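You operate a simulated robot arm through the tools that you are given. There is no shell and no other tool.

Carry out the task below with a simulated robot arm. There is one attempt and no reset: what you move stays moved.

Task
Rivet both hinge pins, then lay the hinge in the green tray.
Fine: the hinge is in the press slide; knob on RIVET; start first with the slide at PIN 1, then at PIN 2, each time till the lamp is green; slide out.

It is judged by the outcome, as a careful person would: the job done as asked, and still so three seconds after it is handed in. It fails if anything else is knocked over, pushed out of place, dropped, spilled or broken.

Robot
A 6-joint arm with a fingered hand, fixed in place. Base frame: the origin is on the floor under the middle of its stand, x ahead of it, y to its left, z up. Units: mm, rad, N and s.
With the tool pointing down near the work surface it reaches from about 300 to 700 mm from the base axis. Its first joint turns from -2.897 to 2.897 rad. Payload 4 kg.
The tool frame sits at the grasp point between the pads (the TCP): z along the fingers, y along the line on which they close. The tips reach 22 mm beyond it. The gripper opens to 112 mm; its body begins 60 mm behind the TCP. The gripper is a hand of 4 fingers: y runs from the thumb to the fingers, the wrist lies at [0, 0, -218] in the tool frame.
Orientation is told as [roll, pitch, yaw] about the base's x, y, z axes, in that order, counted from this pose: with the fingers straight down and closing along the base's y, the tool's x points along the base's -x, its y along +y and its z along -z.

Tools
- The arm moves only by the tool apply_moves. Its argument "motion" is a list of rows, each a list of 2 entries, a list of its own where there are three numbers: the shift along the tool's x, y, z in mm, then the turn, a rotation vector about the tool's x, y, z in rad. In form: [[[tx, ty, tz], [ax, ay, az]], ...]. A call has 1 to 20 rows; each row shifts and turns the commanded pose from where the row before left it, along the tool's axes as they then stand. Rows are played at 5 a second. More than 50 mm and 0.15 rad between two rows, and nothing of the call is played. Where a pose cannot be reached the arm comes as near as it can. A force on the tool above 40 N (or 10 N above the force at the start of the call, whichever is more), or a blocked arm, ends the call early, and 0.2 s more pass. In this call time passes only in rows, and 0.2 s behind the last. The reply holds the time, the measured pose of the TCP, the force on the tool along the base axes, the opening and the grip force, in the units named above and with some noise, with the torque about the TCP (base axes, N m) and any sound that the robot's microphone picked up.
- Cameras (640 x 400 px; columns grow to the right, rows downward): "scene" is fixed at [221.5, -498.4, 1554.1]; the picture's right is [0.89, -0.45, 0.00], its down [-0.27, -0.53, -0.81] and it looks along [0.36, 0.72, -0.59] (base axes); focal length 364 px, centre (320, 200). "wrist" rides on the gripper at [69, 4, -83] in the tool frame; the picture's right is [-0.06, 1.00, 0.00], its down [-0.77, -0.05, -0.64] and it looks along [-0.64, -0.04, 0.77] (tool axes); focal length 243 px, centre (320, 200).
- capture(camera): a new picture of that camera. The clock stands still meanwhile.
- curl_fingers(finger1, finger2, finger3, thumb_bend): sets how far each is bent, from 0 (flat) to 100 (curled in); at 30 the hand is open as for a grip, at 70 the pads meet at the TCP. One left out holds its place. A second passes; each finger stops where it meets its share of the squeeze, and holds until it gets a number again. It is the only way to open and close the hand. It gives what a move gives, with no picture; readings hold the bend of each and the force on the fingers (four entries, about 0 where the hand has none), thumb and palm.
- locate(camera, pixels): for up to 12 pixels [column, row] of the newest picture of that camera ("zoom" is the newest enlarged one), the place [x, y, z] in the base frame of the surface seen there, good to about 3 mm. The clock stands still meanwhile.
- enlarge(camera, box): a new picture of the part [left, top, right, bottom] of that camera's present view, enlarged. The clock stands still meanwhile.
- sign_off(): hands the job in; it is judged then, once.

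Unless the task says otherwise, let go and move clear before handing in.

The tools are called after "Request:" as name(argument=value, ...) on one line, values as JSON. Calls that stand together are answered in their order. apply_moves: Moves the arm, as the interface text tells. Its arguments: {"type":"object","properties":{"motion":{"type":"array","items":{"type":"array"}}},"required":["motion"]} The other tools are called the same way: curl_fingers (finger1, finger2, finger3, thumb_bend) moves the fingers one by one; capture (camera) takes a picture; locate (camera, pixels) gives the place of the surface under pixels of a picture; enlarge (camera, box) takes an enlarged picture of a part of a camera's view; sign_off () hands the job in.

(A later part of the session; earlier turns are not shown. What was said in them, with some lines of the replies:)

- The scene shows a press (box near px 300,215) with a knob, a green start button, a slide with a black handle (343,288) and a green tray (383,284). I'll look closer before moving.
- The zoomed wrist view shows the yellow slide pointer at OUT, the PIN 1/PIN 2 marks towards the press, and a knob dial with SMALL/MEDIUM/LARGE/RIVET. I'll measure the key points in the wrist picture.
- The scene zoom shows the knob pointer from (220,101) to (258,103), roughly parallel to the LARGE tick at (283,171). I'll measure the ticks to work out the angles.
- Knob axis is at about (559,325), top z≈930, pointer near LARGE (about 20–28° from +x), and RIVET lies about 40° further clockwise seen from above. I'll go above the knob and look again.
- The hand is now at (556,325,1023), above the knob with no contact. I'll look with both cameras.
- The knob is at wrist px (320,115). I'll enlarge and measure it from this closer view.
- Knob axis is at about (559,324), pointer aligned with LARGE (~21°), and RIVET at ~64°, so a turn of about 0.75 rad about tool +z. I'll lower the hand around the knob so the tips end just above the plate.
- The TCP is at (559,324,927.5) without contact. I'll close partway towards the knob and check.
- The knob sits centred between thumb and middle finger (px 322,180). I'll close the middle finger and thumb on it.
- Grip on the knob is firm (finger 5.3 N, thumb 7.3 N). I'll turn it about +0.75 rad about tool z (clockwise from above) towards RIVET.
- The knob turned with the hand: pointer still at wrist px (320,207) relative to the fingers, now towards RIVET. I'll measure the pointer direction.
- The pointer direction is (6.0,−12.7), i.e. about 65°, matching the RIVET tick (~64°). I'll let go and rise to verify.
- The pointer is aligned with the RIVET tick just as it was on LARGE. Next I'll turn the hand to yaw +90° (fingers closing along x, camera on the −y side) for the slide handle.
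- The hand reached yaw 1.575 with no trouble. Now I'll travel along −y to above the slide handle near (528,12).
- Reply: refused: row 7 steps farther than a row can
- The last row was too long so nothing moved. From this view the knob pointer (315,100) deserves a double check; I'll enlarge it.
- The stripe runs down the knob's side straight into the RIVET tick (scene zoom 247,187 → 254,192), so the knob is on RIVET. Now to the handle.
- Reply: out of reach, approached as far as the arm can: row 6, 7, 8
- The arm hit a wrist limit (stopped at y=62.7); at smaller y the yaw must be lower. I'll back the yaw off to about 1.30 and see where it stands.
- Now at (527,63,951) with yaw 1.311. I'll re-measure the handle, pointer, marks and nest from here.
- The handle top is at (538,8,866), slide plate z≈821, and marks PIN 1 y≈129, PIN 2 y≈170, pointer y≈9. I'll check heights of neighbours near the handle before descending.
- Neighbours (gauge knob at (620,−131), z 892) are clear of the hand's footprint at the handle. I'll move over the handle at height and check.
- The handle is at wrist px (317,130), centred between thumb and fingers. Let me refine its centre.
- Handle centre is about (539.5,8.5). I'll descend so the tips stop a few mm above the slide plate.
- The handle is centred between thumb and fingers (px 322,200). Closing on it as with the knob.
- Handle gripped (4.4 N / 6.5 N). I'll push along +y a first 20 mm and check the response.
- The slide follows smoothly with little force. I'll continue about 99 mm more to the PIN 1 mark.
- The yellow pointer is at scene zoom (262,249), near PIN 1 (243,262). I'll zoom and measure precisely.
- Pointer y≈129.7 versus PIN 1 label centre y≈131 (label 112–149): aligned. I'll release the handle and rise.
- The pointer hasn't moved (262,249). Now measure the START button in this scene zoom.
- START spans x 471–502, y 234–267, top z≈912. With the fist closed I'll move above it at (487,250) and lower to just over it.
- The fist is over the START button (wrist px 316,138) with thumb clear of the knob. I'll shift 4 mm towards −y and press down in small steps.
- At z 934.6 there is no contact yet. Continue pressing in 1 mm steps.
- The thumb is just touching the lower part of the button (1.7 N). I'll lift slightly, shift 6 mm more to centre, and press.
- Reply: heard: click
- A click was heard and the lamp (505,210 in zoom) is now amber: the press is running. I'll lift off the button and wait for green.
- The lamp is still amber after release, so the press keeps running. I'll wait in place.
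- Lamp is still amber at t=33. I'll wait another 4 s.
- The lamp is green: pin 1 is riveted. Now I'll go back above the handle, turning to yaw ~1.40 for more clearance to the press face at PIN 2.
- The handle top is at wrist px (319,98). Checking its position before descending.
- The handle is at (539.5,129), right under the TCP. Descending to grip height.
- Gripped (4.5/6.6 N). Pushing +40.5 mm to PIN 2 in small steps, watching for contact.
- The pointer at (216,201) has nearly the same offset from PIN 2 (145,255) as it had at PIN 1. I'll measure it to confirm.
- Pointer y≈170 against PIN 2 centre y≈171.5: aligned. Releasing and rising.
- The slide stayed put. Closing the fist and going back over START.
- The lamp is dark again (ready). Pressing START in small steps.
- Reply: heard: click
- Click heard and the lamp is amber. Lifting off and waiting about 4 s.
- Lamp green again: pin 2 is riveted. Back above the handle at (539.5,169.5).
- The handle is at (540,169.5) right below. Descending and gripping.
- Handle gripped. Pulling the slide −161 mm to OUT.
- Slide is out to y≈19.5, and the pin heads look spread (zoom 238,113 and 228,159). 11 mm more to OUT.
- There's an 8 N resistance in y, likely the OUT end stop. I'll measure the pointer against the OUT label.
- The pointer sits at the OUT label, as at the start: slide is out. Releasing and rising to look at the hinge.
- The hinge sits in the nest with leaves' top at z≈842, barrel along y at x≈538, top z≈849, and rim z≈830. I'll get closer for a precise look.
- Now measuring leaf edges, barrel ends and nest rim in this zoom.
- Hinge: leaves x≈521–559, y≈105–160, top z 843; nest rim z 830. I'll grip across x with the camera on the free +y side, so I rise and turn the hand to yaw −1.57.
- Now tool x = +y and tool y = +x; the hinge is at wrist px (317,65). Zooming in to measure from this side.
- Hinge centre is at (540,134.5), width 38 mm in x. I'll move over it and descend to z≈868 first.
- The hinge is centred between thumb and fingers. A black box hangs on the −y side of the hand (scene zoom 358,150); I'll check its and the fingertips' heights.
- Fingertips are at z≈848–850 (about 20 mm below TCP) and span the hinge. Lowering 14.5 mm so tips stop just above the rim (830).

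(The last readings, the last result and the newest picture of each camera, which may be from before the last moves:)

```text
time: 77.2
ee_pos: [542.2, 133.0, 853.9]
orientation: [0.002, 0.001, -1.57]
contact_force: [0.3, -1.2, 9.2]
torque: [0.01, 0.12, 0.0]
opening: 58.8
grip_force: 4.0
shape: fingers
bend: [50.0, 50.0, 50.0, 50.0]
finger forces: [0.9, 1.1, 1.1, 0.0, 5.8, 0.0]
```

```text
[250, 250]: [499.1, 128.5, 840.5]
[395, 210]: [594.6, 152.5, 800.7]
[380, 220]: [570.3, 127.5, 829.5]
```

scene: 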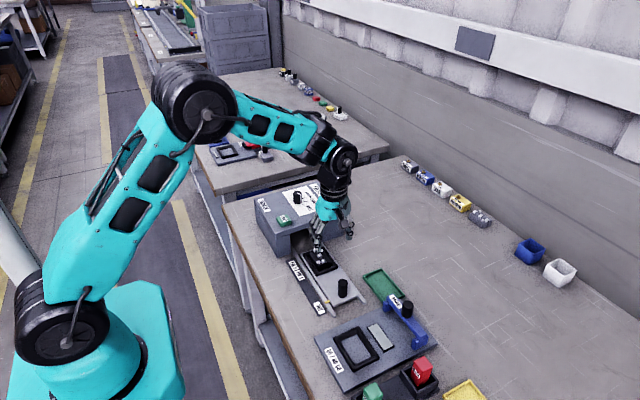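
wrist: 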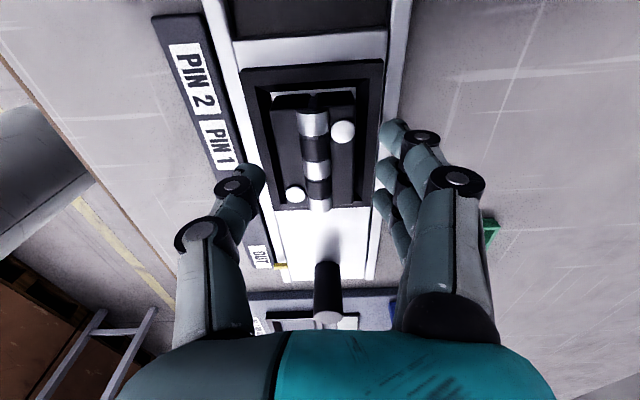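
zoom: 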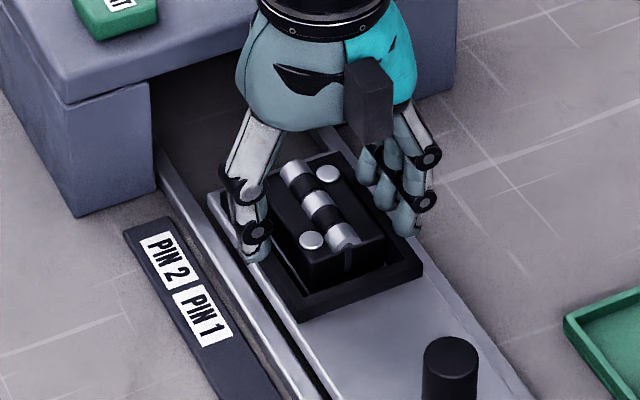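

The tips rest on the nest rim (thumb 5.8 N), so tips reach ~24 mm below TCP at this bend. I'll lift 1.5 mm and then close on the leaves.

Request:
apply_moves(motion=[[[1, -1, -2], [0, 0, 0]], [[0, 0, 0], [0, 0, 0]]])

Request:
curl_fingers(finger1=54, finger2=54, finger3=54, thumb_bend=54)

Request:
capture(camera="wrist")

```text
time: 77.8
ee_pos: [539.0, 135.2, 855.3]
orientation: [-0.002, 0.0, -1.57]
contact_force: [1.6, -0.7, 1.7]
torque: [-0.03, -0.03, 0.0]
opening: 58.5
grip_force: 1.1
shape: fingers
bend: [49.0, 49.0, 49.0, 50.0]
finger forces: [0.3, 0.3, 0.2, 0.1, 0.4, 0.0]
```

```text
time: 78.8
ee_pos: [539.5, 136.0, 855.9]
orientation: [-0.001, -0.001, -1.57]
contact_force: [2.2, 0.1, 1.2]
torque: [0.01, -0.02, 0.05]
opening: 50.0
grip_force: 1.9
shape: fingers
bend: [52.0, 52.0, 52.0, 54.0]
finger forces: [1.2, 1.2, 1.2, 0.0, 0.9, 0.1]
```

```text
taken
```

wrist: 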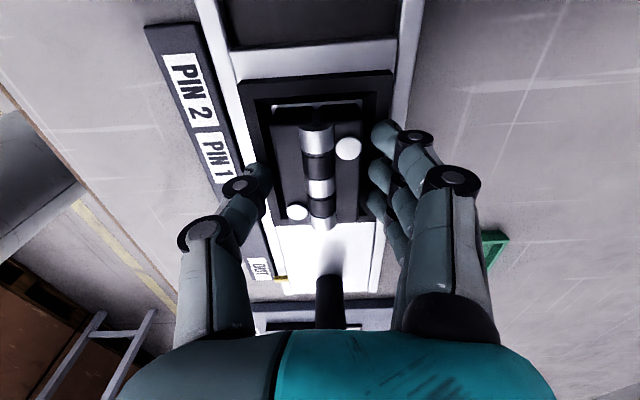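

Fingers stopped at 52 with ~1.2 N — rubbing the rim rather than on the leaf. I'll lift 2.5 mm and close further.

Request:
apply_moves(motion=[[[-1, 0, -2.5], [0, 0, 0]], [[0, 0, 0], [0, 0, 0]]])

Request:
curl_fingers(finger1=57, finger2=57, finger3=57, thumb_bend=57)

Request:
enlarge(camera="wrist", box=[220, 60, 440, 260])

Request:
enlarge(camera="scene", box=[290, 230, 350, 280])

```text
time: 79.4
ee_pos: [538.5, 133.7, 857.9]
orientation: [-0.004, 0.0, -1.571]
contact_force: [-0.6, 0.0, -0.1]
torque: [-0.01, 0.02, -0.02]
opening: 47.2
grip_force: 0.0
shape: fingers
bend: [54.0, 54.0, 54.0, 54.0]
finger forces: [0.1, 0.0, 0.0, 0.0, 0.0, 0.0]
```

```text
time: 80.4
ee_pos: [539.1, 134.4, 857.4]
orientation: [0.0, -0.001, -1.571]
contact_force: [-0.2, -0.2, -0.2]
torque: [0.0, -0.01, -0.02]
opening: 42.2
grip_force: 0.5
shape: fingers
bend: [56.0, 56.0, 56.0, 56.0]
finger forces: [0.2, 0.2, 0.1, 0.0, 0.3, 0.0]
```

```text
2.00 times, centred on (330, 160) of wrist
```

zoom: 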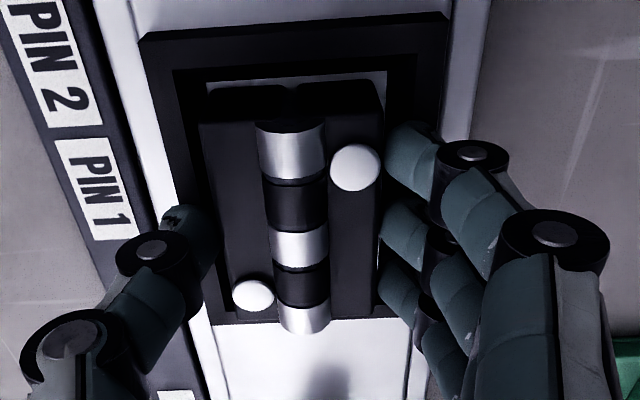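

```text
8.00 times, centred on (320, 255) of scene
```

zoom: 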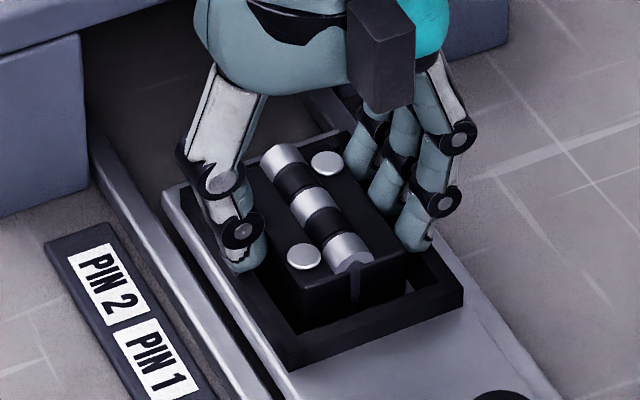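

Fingers now touch the leaf edges lightly (0.2 N each, opening 42). I'll lower ~1.5 mm for more overlap and then squeeze.

Request:
apply_moves(motion=[[[0.5, 0.5, 1], [0, 0, 0]], [[0, 0, 0.8], [0, 0, 0]]])

Request:
curl_fingers(finger1=70, finger2=70, finger3=70, thumb_bend=70)

Request:
enlarge(camera="wrist", box=[220, 60, 440, 260])

Request:
enlarge(camera="scene", box=[290, 230, 350, 280])

```text
time: 81.0
ee_pos: [538.9, 135.4, 857.1]
orientation: [0.002, 0.002, -1.571]
contact_force: [-0.8, -2.0, 7.8]
torque: [-0.05, 0.26, 0.03]
opening: 42.6
grip_force: 3.7
shape: fingers
bend: [56.0, 56.0, 56.0, 56.0]
finger forces: [0.3, 0.1, 0.2, 0.0, 7.4, 0.1]
```

```text
time: 82.0
ee_pos: [539.4, 134.4, 856.1]
orientation: [0.0, 0.0, -1.571]
contact_force: [7.3, 0.1, -1.0]
torque: [0.02, -0.26, 0.0]
opening: 38.3
grip_force: 18.5
shape: fingers
bend: [60.0, 61.0, 61.0, 61.0]
finger forces: [7.1, 7.3, 7.3, 0.0, 14.9, 0.1]
```

```text
2.00 times, centred on (330, 160) of wrist
```

zoom: 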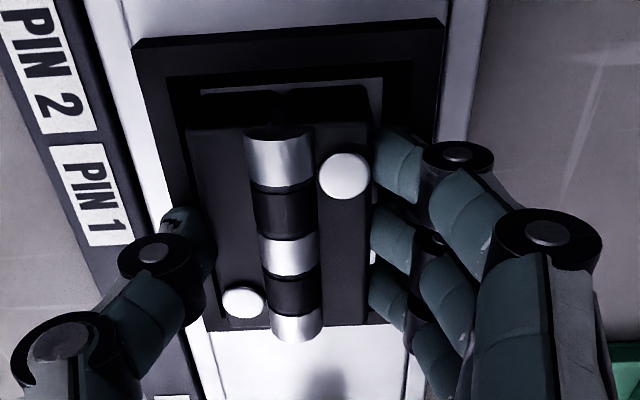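

```text
8.00 times, centred on (320, 255) of scene
```

zoom: 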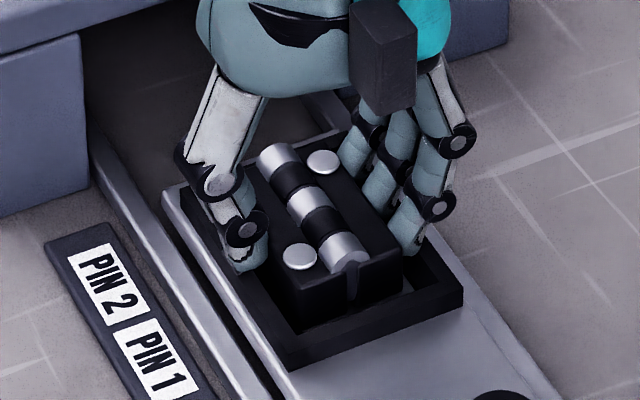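

Grip 18.5 N, balanced (fingers 7.2 each, thumb 14.9). Lifting slowly 8 mm and checking.

Request:
apply_moves(motion=[[[0, 0, -2], [0, 0, 0]], [[0, 0, -2], [0, 0, 0]], [[0, 0, -2], [0, 0, 0]], [[0, 0, -2], [0, 0, 0]]])

Request:
enlarge(camera="wrist", box=[220, 60, 440, 260])

Request:
enlarge(camera="scene", box=[290, 230, 350, 280])

```text
time: 83.0
ee_pos: [539.3, 136.0, 863.8]
orientation: [-0.001, 0.0, -1.571]
contact_force: [0.5, 0.6, -1.0]
torque: [0.0, 0.0, 0.01]
opening: 37.9
grip_force: 17.3
shape: fingers
bend: [61.0, 61.0, 61.0, 61.0]
finger forces: [5.8, 5.8, 5.7, 0.0, 17.3, 0.1]
```

```text
2.00 times, centred on (330, 160) of wrist
```

zoom: 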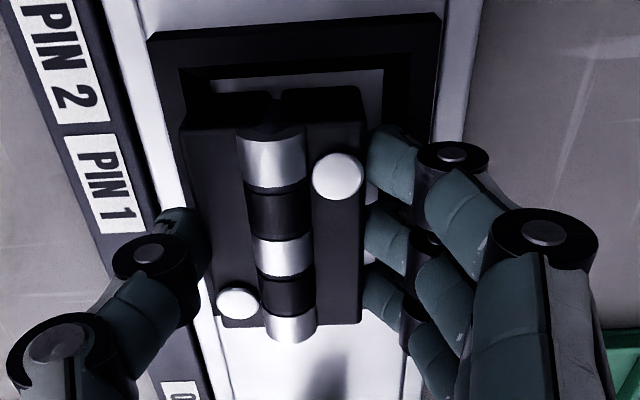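

```text
8.00 times, centred on (320, 255) of scene
```

zoom: 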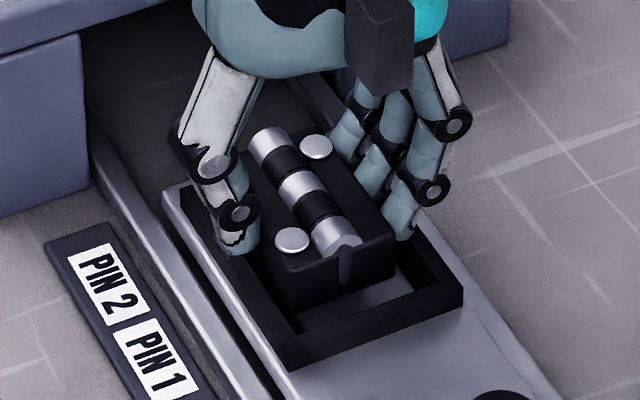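

The hinge is lifting out with the hand. Continuing up gently.

Request:
apply_moves(motion=[[[0, 0, -5], [0, 0, 0]], [[0, 0, -8], [0, 0, 0]], [[0, 0, -10], [0, 0, 0]], [[0, 0, -10], [0, 0, 0]], [[0, 0, -10], [0, 0, 0]], [[0, 0, -10], [0, 0, 0]], [[0, 0, -10], [0, 0, 0]]])

Request:
capture(camera="wrist")

Request:
enlarge(camera="scene", box=[280, 200, 440, 330])

Request:
locate(camera="zoom", pixels=[[412, 310], [340, 306], [410, 278], [487, 378], [415, 388], [350, 318], [408, 290], [470, 372], [420, 380], [380, 262], [450, 330], [378, 340]])

```text
time: 84.6
ee_pos: [539.2, 133.7, 926.6]
orientation: [-0.001, 0.001, -1.571]
contact_force: [-0.2, -0.5, 0.0]
torque: [-0.02, 0.0, -0.02]
opening: 38.1
grip_force: 17.6
shape: fingers
bend: [61.0, 61.0, 61.0, 61.0]
finger forces: [5.7, 5.8, 5.7, 0.0, 17.3, 0.0]
```

```text
taken
```

wrist: 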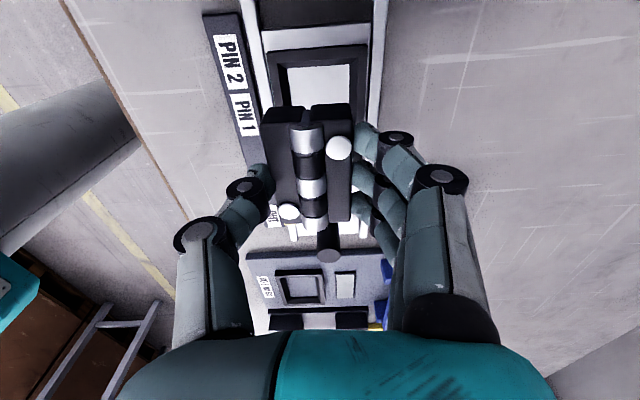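

```text
3.08 times, centred on (360, 265) of scene
```

zoom: 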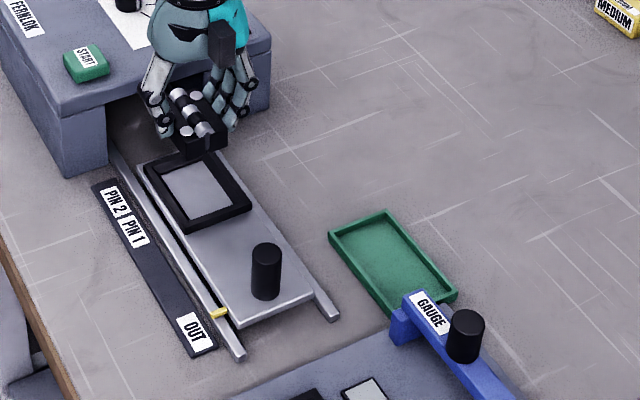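

```text
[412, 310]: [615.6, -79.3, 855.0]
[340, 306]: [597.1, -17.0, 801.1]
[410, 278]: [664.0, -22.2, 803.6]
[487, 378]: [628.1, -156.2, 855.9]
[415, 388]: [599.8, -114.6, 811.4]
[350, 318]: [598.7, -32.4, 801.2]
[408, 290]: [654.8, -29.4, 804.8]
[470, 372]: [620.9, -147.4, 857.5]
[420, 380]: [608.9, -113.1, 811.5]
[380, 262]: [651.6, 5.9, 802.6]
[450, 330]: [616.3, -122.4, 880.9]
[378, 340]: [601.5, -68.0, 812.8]
```

The hinge is held clear above the nest. Now measuring the tray corners in the scene zoom.

Request:
locate(camera="zoom", pixels=[[331, 234], [386, 212], [456, 291], [392, 312], [343, 238], [386, 221], [444, 291], [390, 303], [361, 270], [420, 250], [393, 262], [358, 225]])

```text
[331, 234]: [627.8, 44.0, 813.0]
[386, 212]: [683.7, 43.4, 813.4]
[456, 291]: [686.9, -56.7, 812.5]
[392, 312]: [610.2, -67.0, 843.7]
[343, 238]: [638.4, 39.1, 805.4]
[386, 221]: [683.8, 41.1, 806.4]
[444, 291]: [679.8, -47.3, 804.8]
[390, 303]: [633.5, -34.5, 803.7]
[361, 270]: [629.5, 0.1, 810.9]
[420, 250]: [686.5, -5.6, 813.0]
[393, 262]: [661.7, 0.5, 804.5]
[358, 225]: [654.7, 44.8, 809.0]
```

Tray inside spans about x 631–684, y −52…41, floor z≈804, rim z≈813. I'll carry the hinge over to (657.5, 2) at this height.

Request:
apply_moves(motion=[[[-14, 12.5, 0], [0, 0, 0]], [[-17, 15.2, 0], [0, 0, 0]], [[-17, 15.2, 0], [0, 0, 0]], [[-17, 15.2, 0], [0, 0, 0]], [[-17, 15.2, 0], [0, 0, 0]], [[-17, 15.2, 0], [0, 0, 0]], [[-17, 15.2, 0], [0, 0, 0]], [[-15.5, 14.6, 0], [0, 0, 0]], [[0, 0, 0], [0, 0, 0]]])

Request:
capture(camera="wrist")

Request:
enlarge(camera="scene", box=[320, 200, 440, 330])

```text
time: 86.6
ee_pos: [659.6, 2.1, 926.3]
orientation: [0.0, 0.0, -1.572]
contact_force: [-0.6, -0.6, -0.4]
torque: [0.0, 0.01, 0.0]
opening: 38.0
grip_force: 17.3
shape: fingers
bend: [61.0, 61.0, 61.0, 61.0]
finger forces: [5.9, 5.6, 5.7, 0.0, 17.2, 0.0]
```

```text
taken
```

wrist: 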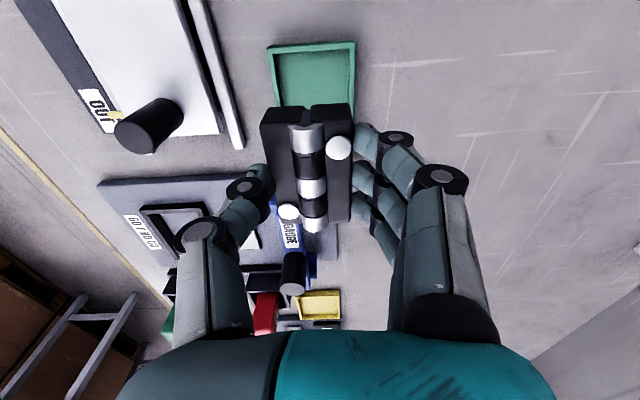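

```text
3.08 times, centred on (380, 265) of scene
```

zoom: 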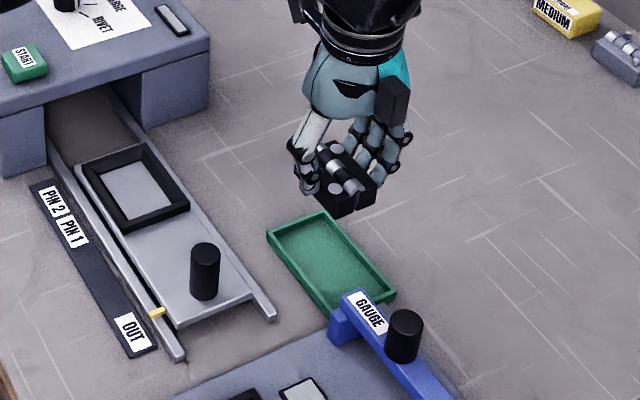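

The hinge is over the tray. Let me verify hinge and tray positions from the wrist view.

Request:
locate(camera="wrist", pixels=[[267, 140], [350, 130], [278, 212], [346, 212], [306, 135], [313, 222], [270, 60], [352, 55], [312, 75], [310, 44], [292, 245], [306, 240]])

Request:
locate(camera="zoom", pixels=[[345, 212], [360, 205], [325, 195], [374, 180], [268, 236], [322, 213], [394, 292]])

```text
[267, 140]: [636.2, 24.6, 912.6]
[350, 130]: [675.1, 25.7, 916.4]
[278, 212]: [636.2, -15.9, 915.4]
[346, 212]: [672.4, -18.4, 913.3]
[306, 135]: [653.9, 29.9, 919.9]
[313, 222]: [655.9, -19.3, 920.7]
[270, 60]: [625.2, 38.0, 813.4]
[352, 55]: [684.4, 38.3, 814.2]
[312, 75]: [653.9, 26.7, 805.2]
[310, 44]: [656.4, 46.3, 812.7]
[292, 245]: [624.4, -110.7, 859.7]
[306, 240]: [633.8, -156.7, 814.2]
```

```text
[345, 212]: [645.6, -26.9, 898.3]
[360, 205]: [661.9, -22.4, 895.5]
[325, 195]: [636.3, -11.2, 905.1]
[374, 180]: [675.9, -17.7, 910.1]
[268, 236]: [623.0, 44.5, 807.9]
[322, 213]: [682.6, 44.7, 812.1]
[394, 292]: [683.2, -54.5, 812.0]
```

Hinge spans x 635.5–675.5, y ≈ −27…30, bottom ≈ TCP −33; it fits the tray inner x 631–684. Descending 78 mm.

Request:
apply_moves(motion=[[[0, 0, 15], [0, 0, 0]], [[0, 0, 18], [0, 0, 0]], [[0, 0, 18], [0, 0, 0]], [[0, 0, 15], [0, 0, 0]], [[0, 0, 8], [0, 0, 0]], [[0, 0, 4], [0, 0, 0]], [[0, 0, 0], [0, 0, 0]]])

Request:
capture(camera="wrist")

Request:
enlarge(camera="scene", box=[340, 240, 430, 320])

```text
time: 88.2
ee_pos: [658.9, 2.9, 847.8]
orientation: [0.0, -0.001, -1.572]
contact_force: [-0.1, 0.2, -1.1]
torque: [-0.02, 0.05, 0.02]
opening: 38.0
grip_force: 17.3
shape: fingers
bend: [61.0, 61.0, 61.0, 61.0]
finger forces: [5.7, 5.7, 5.7, 0.0, 17.2, 0.0]
```

```text
taken
```

wrist: 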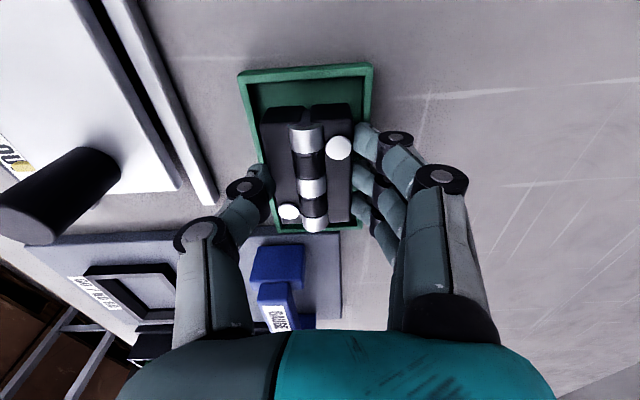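

```text
5.00 times, centred on (385, 280) of scene
```

zoom: 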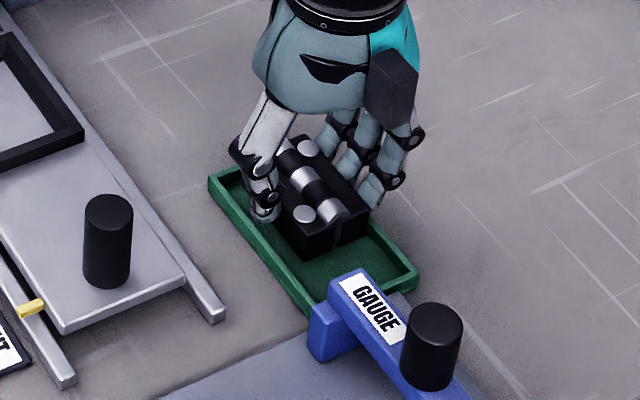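

The hinge is inside the tray outline (wrist px 310,165), ~9 mm above the floor. Lowering gently until it touches.

Request:
apply_moves(motion=[[[0, 0, 2], [0, 0, 0]], [[0, 0, 2], [0, 0, 0]], [[0, 0, 1.5], [0, 0, 0]], [[0, 0, 1], [0, 0, 0]], [[0, 0, 1], [0, 0, 0]]])

```text
time: 89.4
ee_pos: [658.7, 4.5, 841.5]
orientation: [-0.001, 0.001, -1.57]
contact_force: [-0.1, -0.3, -1.1]
torque: [0.0, 0.0, 0.0]
opening: 38.2
grip_force: 16.6
shape: fingers
bend: [61.0, 61.0, 61.0, 61.0]
finger forces: [5.8, 5.7, 5.7, 0.0, 17.2, 0.0]
```

No contact yet at z 841.5. Continuing in 1 mm steps.

Request:
apply_moves(motion=[[[0, 0, 1], [0, 0, 0]], [[0, 0, 1], [0, 0, 0]], [[0, 0, 0.7], [0, 0, 0]]])

Request:
enlarge(camera="scene", box=[350, 250, 420, 310])

```text
time: 90.2
ee_pos: [658.7, 3.8, 839.7]
orientation: [0.0, 0.001, -1.572]
contact_force: [-0.4, 0.3, 1.7]
torque: [0.01, 0.05, 0.02]
opening: 37.9
grip_force: 17.1
shape: fingers
bend: [61.0, 61.0, 61.0, 61.0]
finger forces: [5.8, 5.8, 5.8, 0.0, 17.1, 0.1]
```

```text
6.67 times, centred on (385, 280) of scene
```

zoom: 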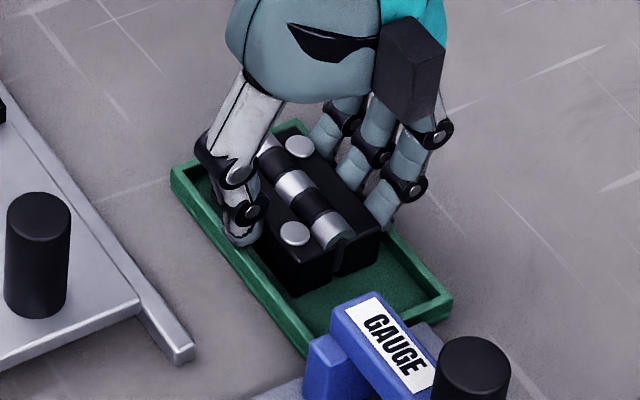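

The vertical force rose to +1.7 N: the hinge is touching the tray floor. A last 0.5 mm, then open slightly.

Request:
apply_moves(motion=[[[0, 0, 0.5], [0, 0, 0]], [[0, 0, 0], [0, 0, 0]]])

Request:
curl_fingers(finger1=57, finger2=57, finger3=57, thumb_bend=57)

Request:
enlarge(camera="scene", box=[350, 250, 420, 310])

```text
time: 90.8
ee_pos: [659.5, 2.3, 838.5]
orientation: [0.0, 0.0, -1.571]
contact_force: [0.2, 0.5, 5.8]
torque: [-0.02, 0.09, 0.0]
opening: 38.0
grip_force: 17.8
shape: fingers
bend: [61.0, 61.0, 61.0, 62.0]
finger forces: [6.1, 6.0, 5.9, 0.0, 17.3, 0.0]
```

```text
time: 91.8
ee_pos: [658.2, 3.1, 839.6]
orientation: [0.002, 0.0, -1.569]
contact_force: [-1.1, 0.1, 19.3]
torque: [0.04, 0.49, -0.01]
opening: 42.3
grip_force: 10.0
shape: fingers
bend: [57.0, 57.0, 57.0, 56.0]
finger forces: [1.3, 1.1, 1.5, 0.0, 15.6, 0.0]
```

```text
6.67 times, centred on (385, 280) of scene
```

zoom: 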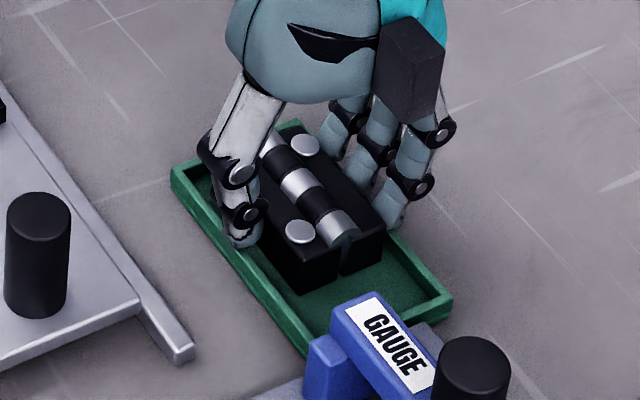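

The thumb tip is now pressing on the tray rim (15.6 N, vertical 19 N). I'll lift 3 mm gently to unload it.

Request:
apply_moves(motion=[[[0, 0, -1], [0, 0, 0]], [[0, 0, -1], [0, 0, 0]], [[0, 0, -1], [0, 0, 0]], [[0, 0, 0], [0, 0, 0]]])

Request:
enlarge(camera="scene", box=[350, 250, 420, 310])

Request:
enlarge(camera="wrist", box=[220, 50, 440, 260])

```text
time: 92.8
ee_pos: [657.5, 3.7, 839.8]
orientation: [0.0, 0.0, -1.572]
contact_force: [0.9, -0.3, -0.1]
torque: [-0.02, 0.0, -0.03]
opening: 41.8
grip_force: 0.4
shape: fingers
bend: [56.0, 56.0, 56.0, 56.0]
finger forces: [0.3, 0.1, 0.2, 0.0, 0.5, 0.0]
```

```text
6.67 times, centred on (385, 280) of scene
```

zoom: 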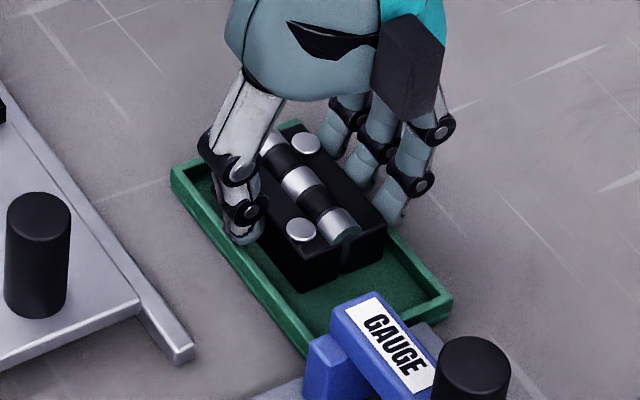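

```text
1.90 times, centred on (330, 155) of wrist
```

zoom: 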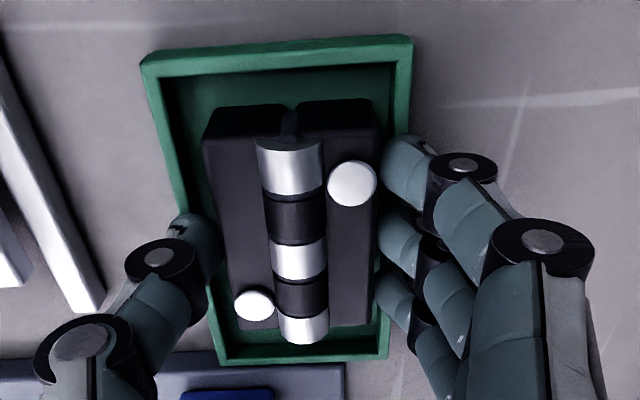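

Forces are now near zero and the hinge lies free. I'll rise 3 mm and open a little more.

Request:
apply_moves(motion=[[[0, 0, -1.5], [0, 0, 0]], [[0, 0, -1.5], [0, 0, 0]]])

Request:
curl_fingers(finger1=53, finger2=53, finger3=53, thumb_bend=53)

Request:
enlarge(camera="scene", box=[350, 250, 420, 310])

```text
time: 93.4
ee_pos: [658.6, 4.1, 843.2]
orientation: [0.001, 0.002, -1.571]
contact_force: [-0.3, 0.0, -0.2]
torque: [-0.02, -0.01, 0.0]
opening: 41.9
grip_force: 0.9
shape: fingers
bend: [56.0, 56.0, 56.0, 56.0]
finger forces: [0.2, 0.2, 0.2, 0.0, 0.5, 0.1]
```

```text
time: 94.4
ee_pos: [659.2, 3.3, 843.9]
orientation: [0.0, 0.0, -1.572]
contact_force: [0.1, -0.1, 0.1]
torque: [-0.03, -0.03, -0.01]
opening: 48.4
grip_force: 0.1
shape: fingers
bend: [53.0, 53.0, 53.0, 53.0]
finger forces: [0.1, 0.1, 0.0, 0.1, 0.0, 0.0]
```

```text
6.67 times, centred on (385, 280) of scene
```

zoom: 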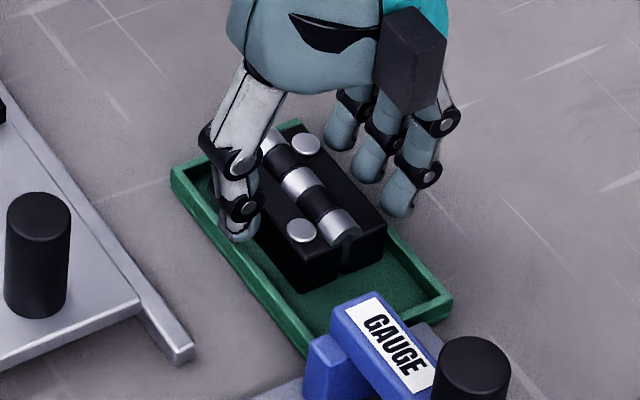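

The hinge is released and lies in the tray; all finger forces are zero. Rising clear slowly, then retreating.

Request:
apply_moves(motion=[[[0, 0, -5], [0, 0, 0]], [[0, 0, -10], [0, 0, 0]], [[0, 0, -15], [0, 0, 0]], [[0, 0, -25], [0, 0, 0]], [[0, 0, -40], [0, 0, 0]], [[0, 0, -40], [0, 0, 0]], [[20, -30, -25], [0, 0, 0]], [[20, -30, -25], [0, 0, 0]], [[20, -30, -25], [0, 0, 0]], [[0, -30, 0], [0, 0, 0]]])

Request:
capture(camera="scene")

Request:
enlarge(camera="scene", box=[240, 180, 420, 330])

Request:
capture(camera="wrist")

```text
time: 96.6
ee_pos: [537.4, 64.6, 1053.8]
orientation: [-0.001, -0.002, -1.572]
contact_force: [-0.8, 0.0, -0.5]
torque: [-0.01, 0.01, 0.0]
opening: 48.7
grip_force: 0.1
shape: fingers
bend: [53.0, 53.0, 53.0, 53.0]
finger forces: [0.0, 0.0, 0.0, 0.0, 0.0, 0.0]
```

```text
taken
```

scene: 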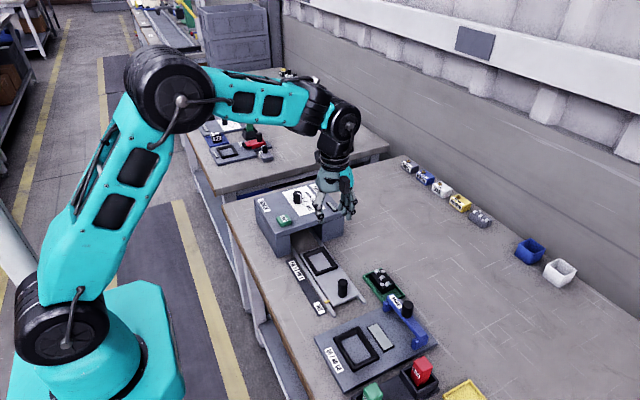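

```text
2.67 times, centred on (330, 255) of scene
```

zoom: 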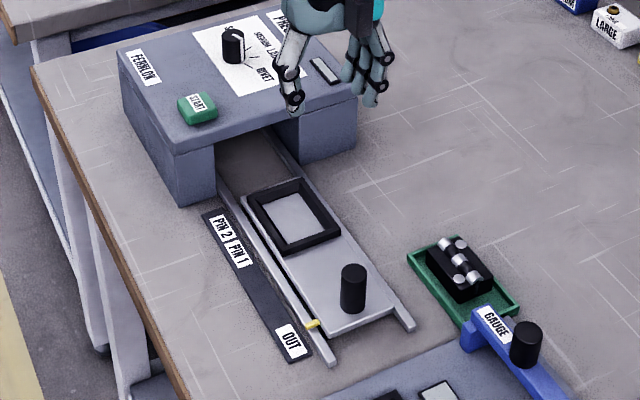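

```text
taken
```

wrist: 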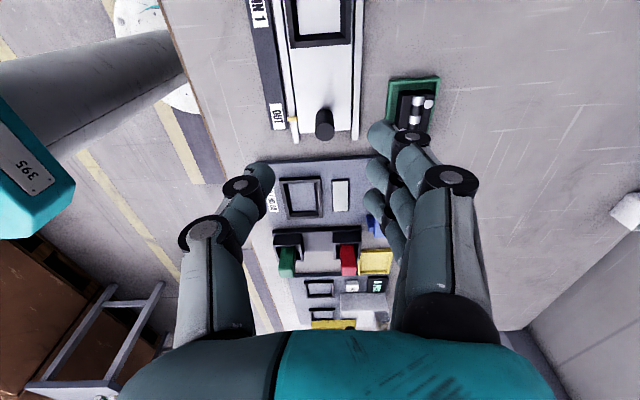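

The hinge lies in the green tray (zoom 460,268), slide at OUT, hand clear. I'll check closely that it lies flat and that the tray hasn't shifted.

Request:
enlarge(camera="scene", box=[280, 200, 440, 330])

Request:
locate(camera="zoom", pixels=[[331, 234], [386, 212], [456, 291], [380, 245], [365, 240], [405, 275], [420, 262], [388, 268], [430, 300], [345, 250]])

Request:
enlarge(camera="scene", box=[355, 260, 415, 310])

```text
3.08 times, centred on (360, 265) of scene
```

zoom: 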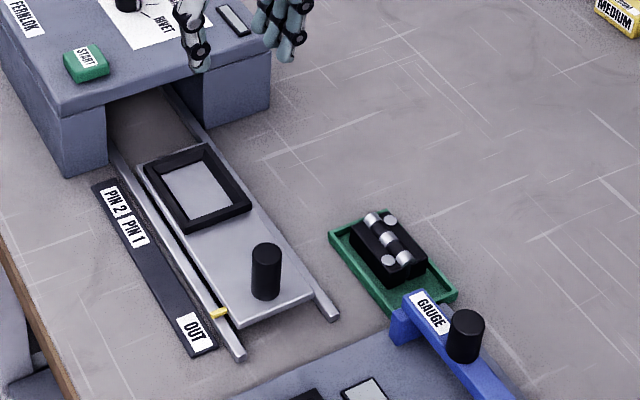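

```text
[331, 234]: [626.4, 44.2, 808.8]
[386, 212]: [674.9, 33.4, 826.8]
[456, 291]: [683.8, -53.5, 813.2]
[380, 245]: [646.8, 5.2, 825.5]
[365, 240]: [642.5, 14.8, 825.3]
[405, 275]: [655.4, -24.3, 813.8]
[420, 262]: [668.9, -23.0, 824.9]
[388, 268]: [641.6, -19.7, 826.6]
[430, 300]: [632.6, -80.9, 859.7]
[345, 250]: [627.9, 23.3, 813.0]
```

```text
8.00 times, centred on (385, 285) of scene
```

zoom: 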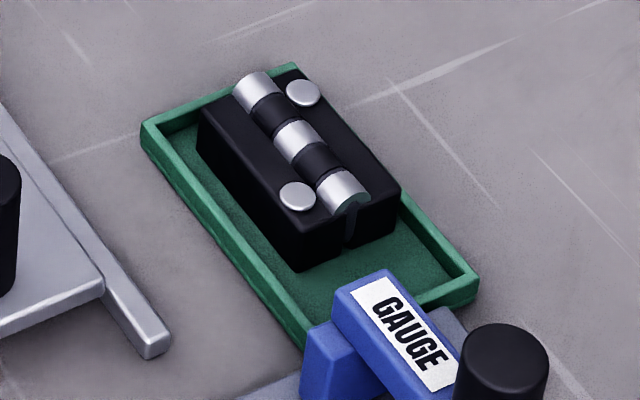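

The hinge lies flat in the tray (leaf tops z≈825 all round). The tray corners are within a few mm of where they were, the slide is at OUT, and the hand is clear. Handing in.

Request:
sign_off()

```text
The job is handed in.
```

The hinge has both pins riveted and is lying flat in the green tray. I've handed the job in; no verdict has come back yet.

- **Riveting:** I turned the knob to RIVET and ran the press first at PIN 1, then at PIN 2. The lamp turned green both times.
- **Slide:** it is back at OUT, empty.
- **Tray:** while I was letting go of the hinge, the thumb tip pressed on the tray rim, with about 19 N on the hand. I lifted off, and the tray ended up within a few mm of where it was.
- **Surroundings:** I saw nothing knocked over or pushed out of place. The hand is empty and clear of the work.
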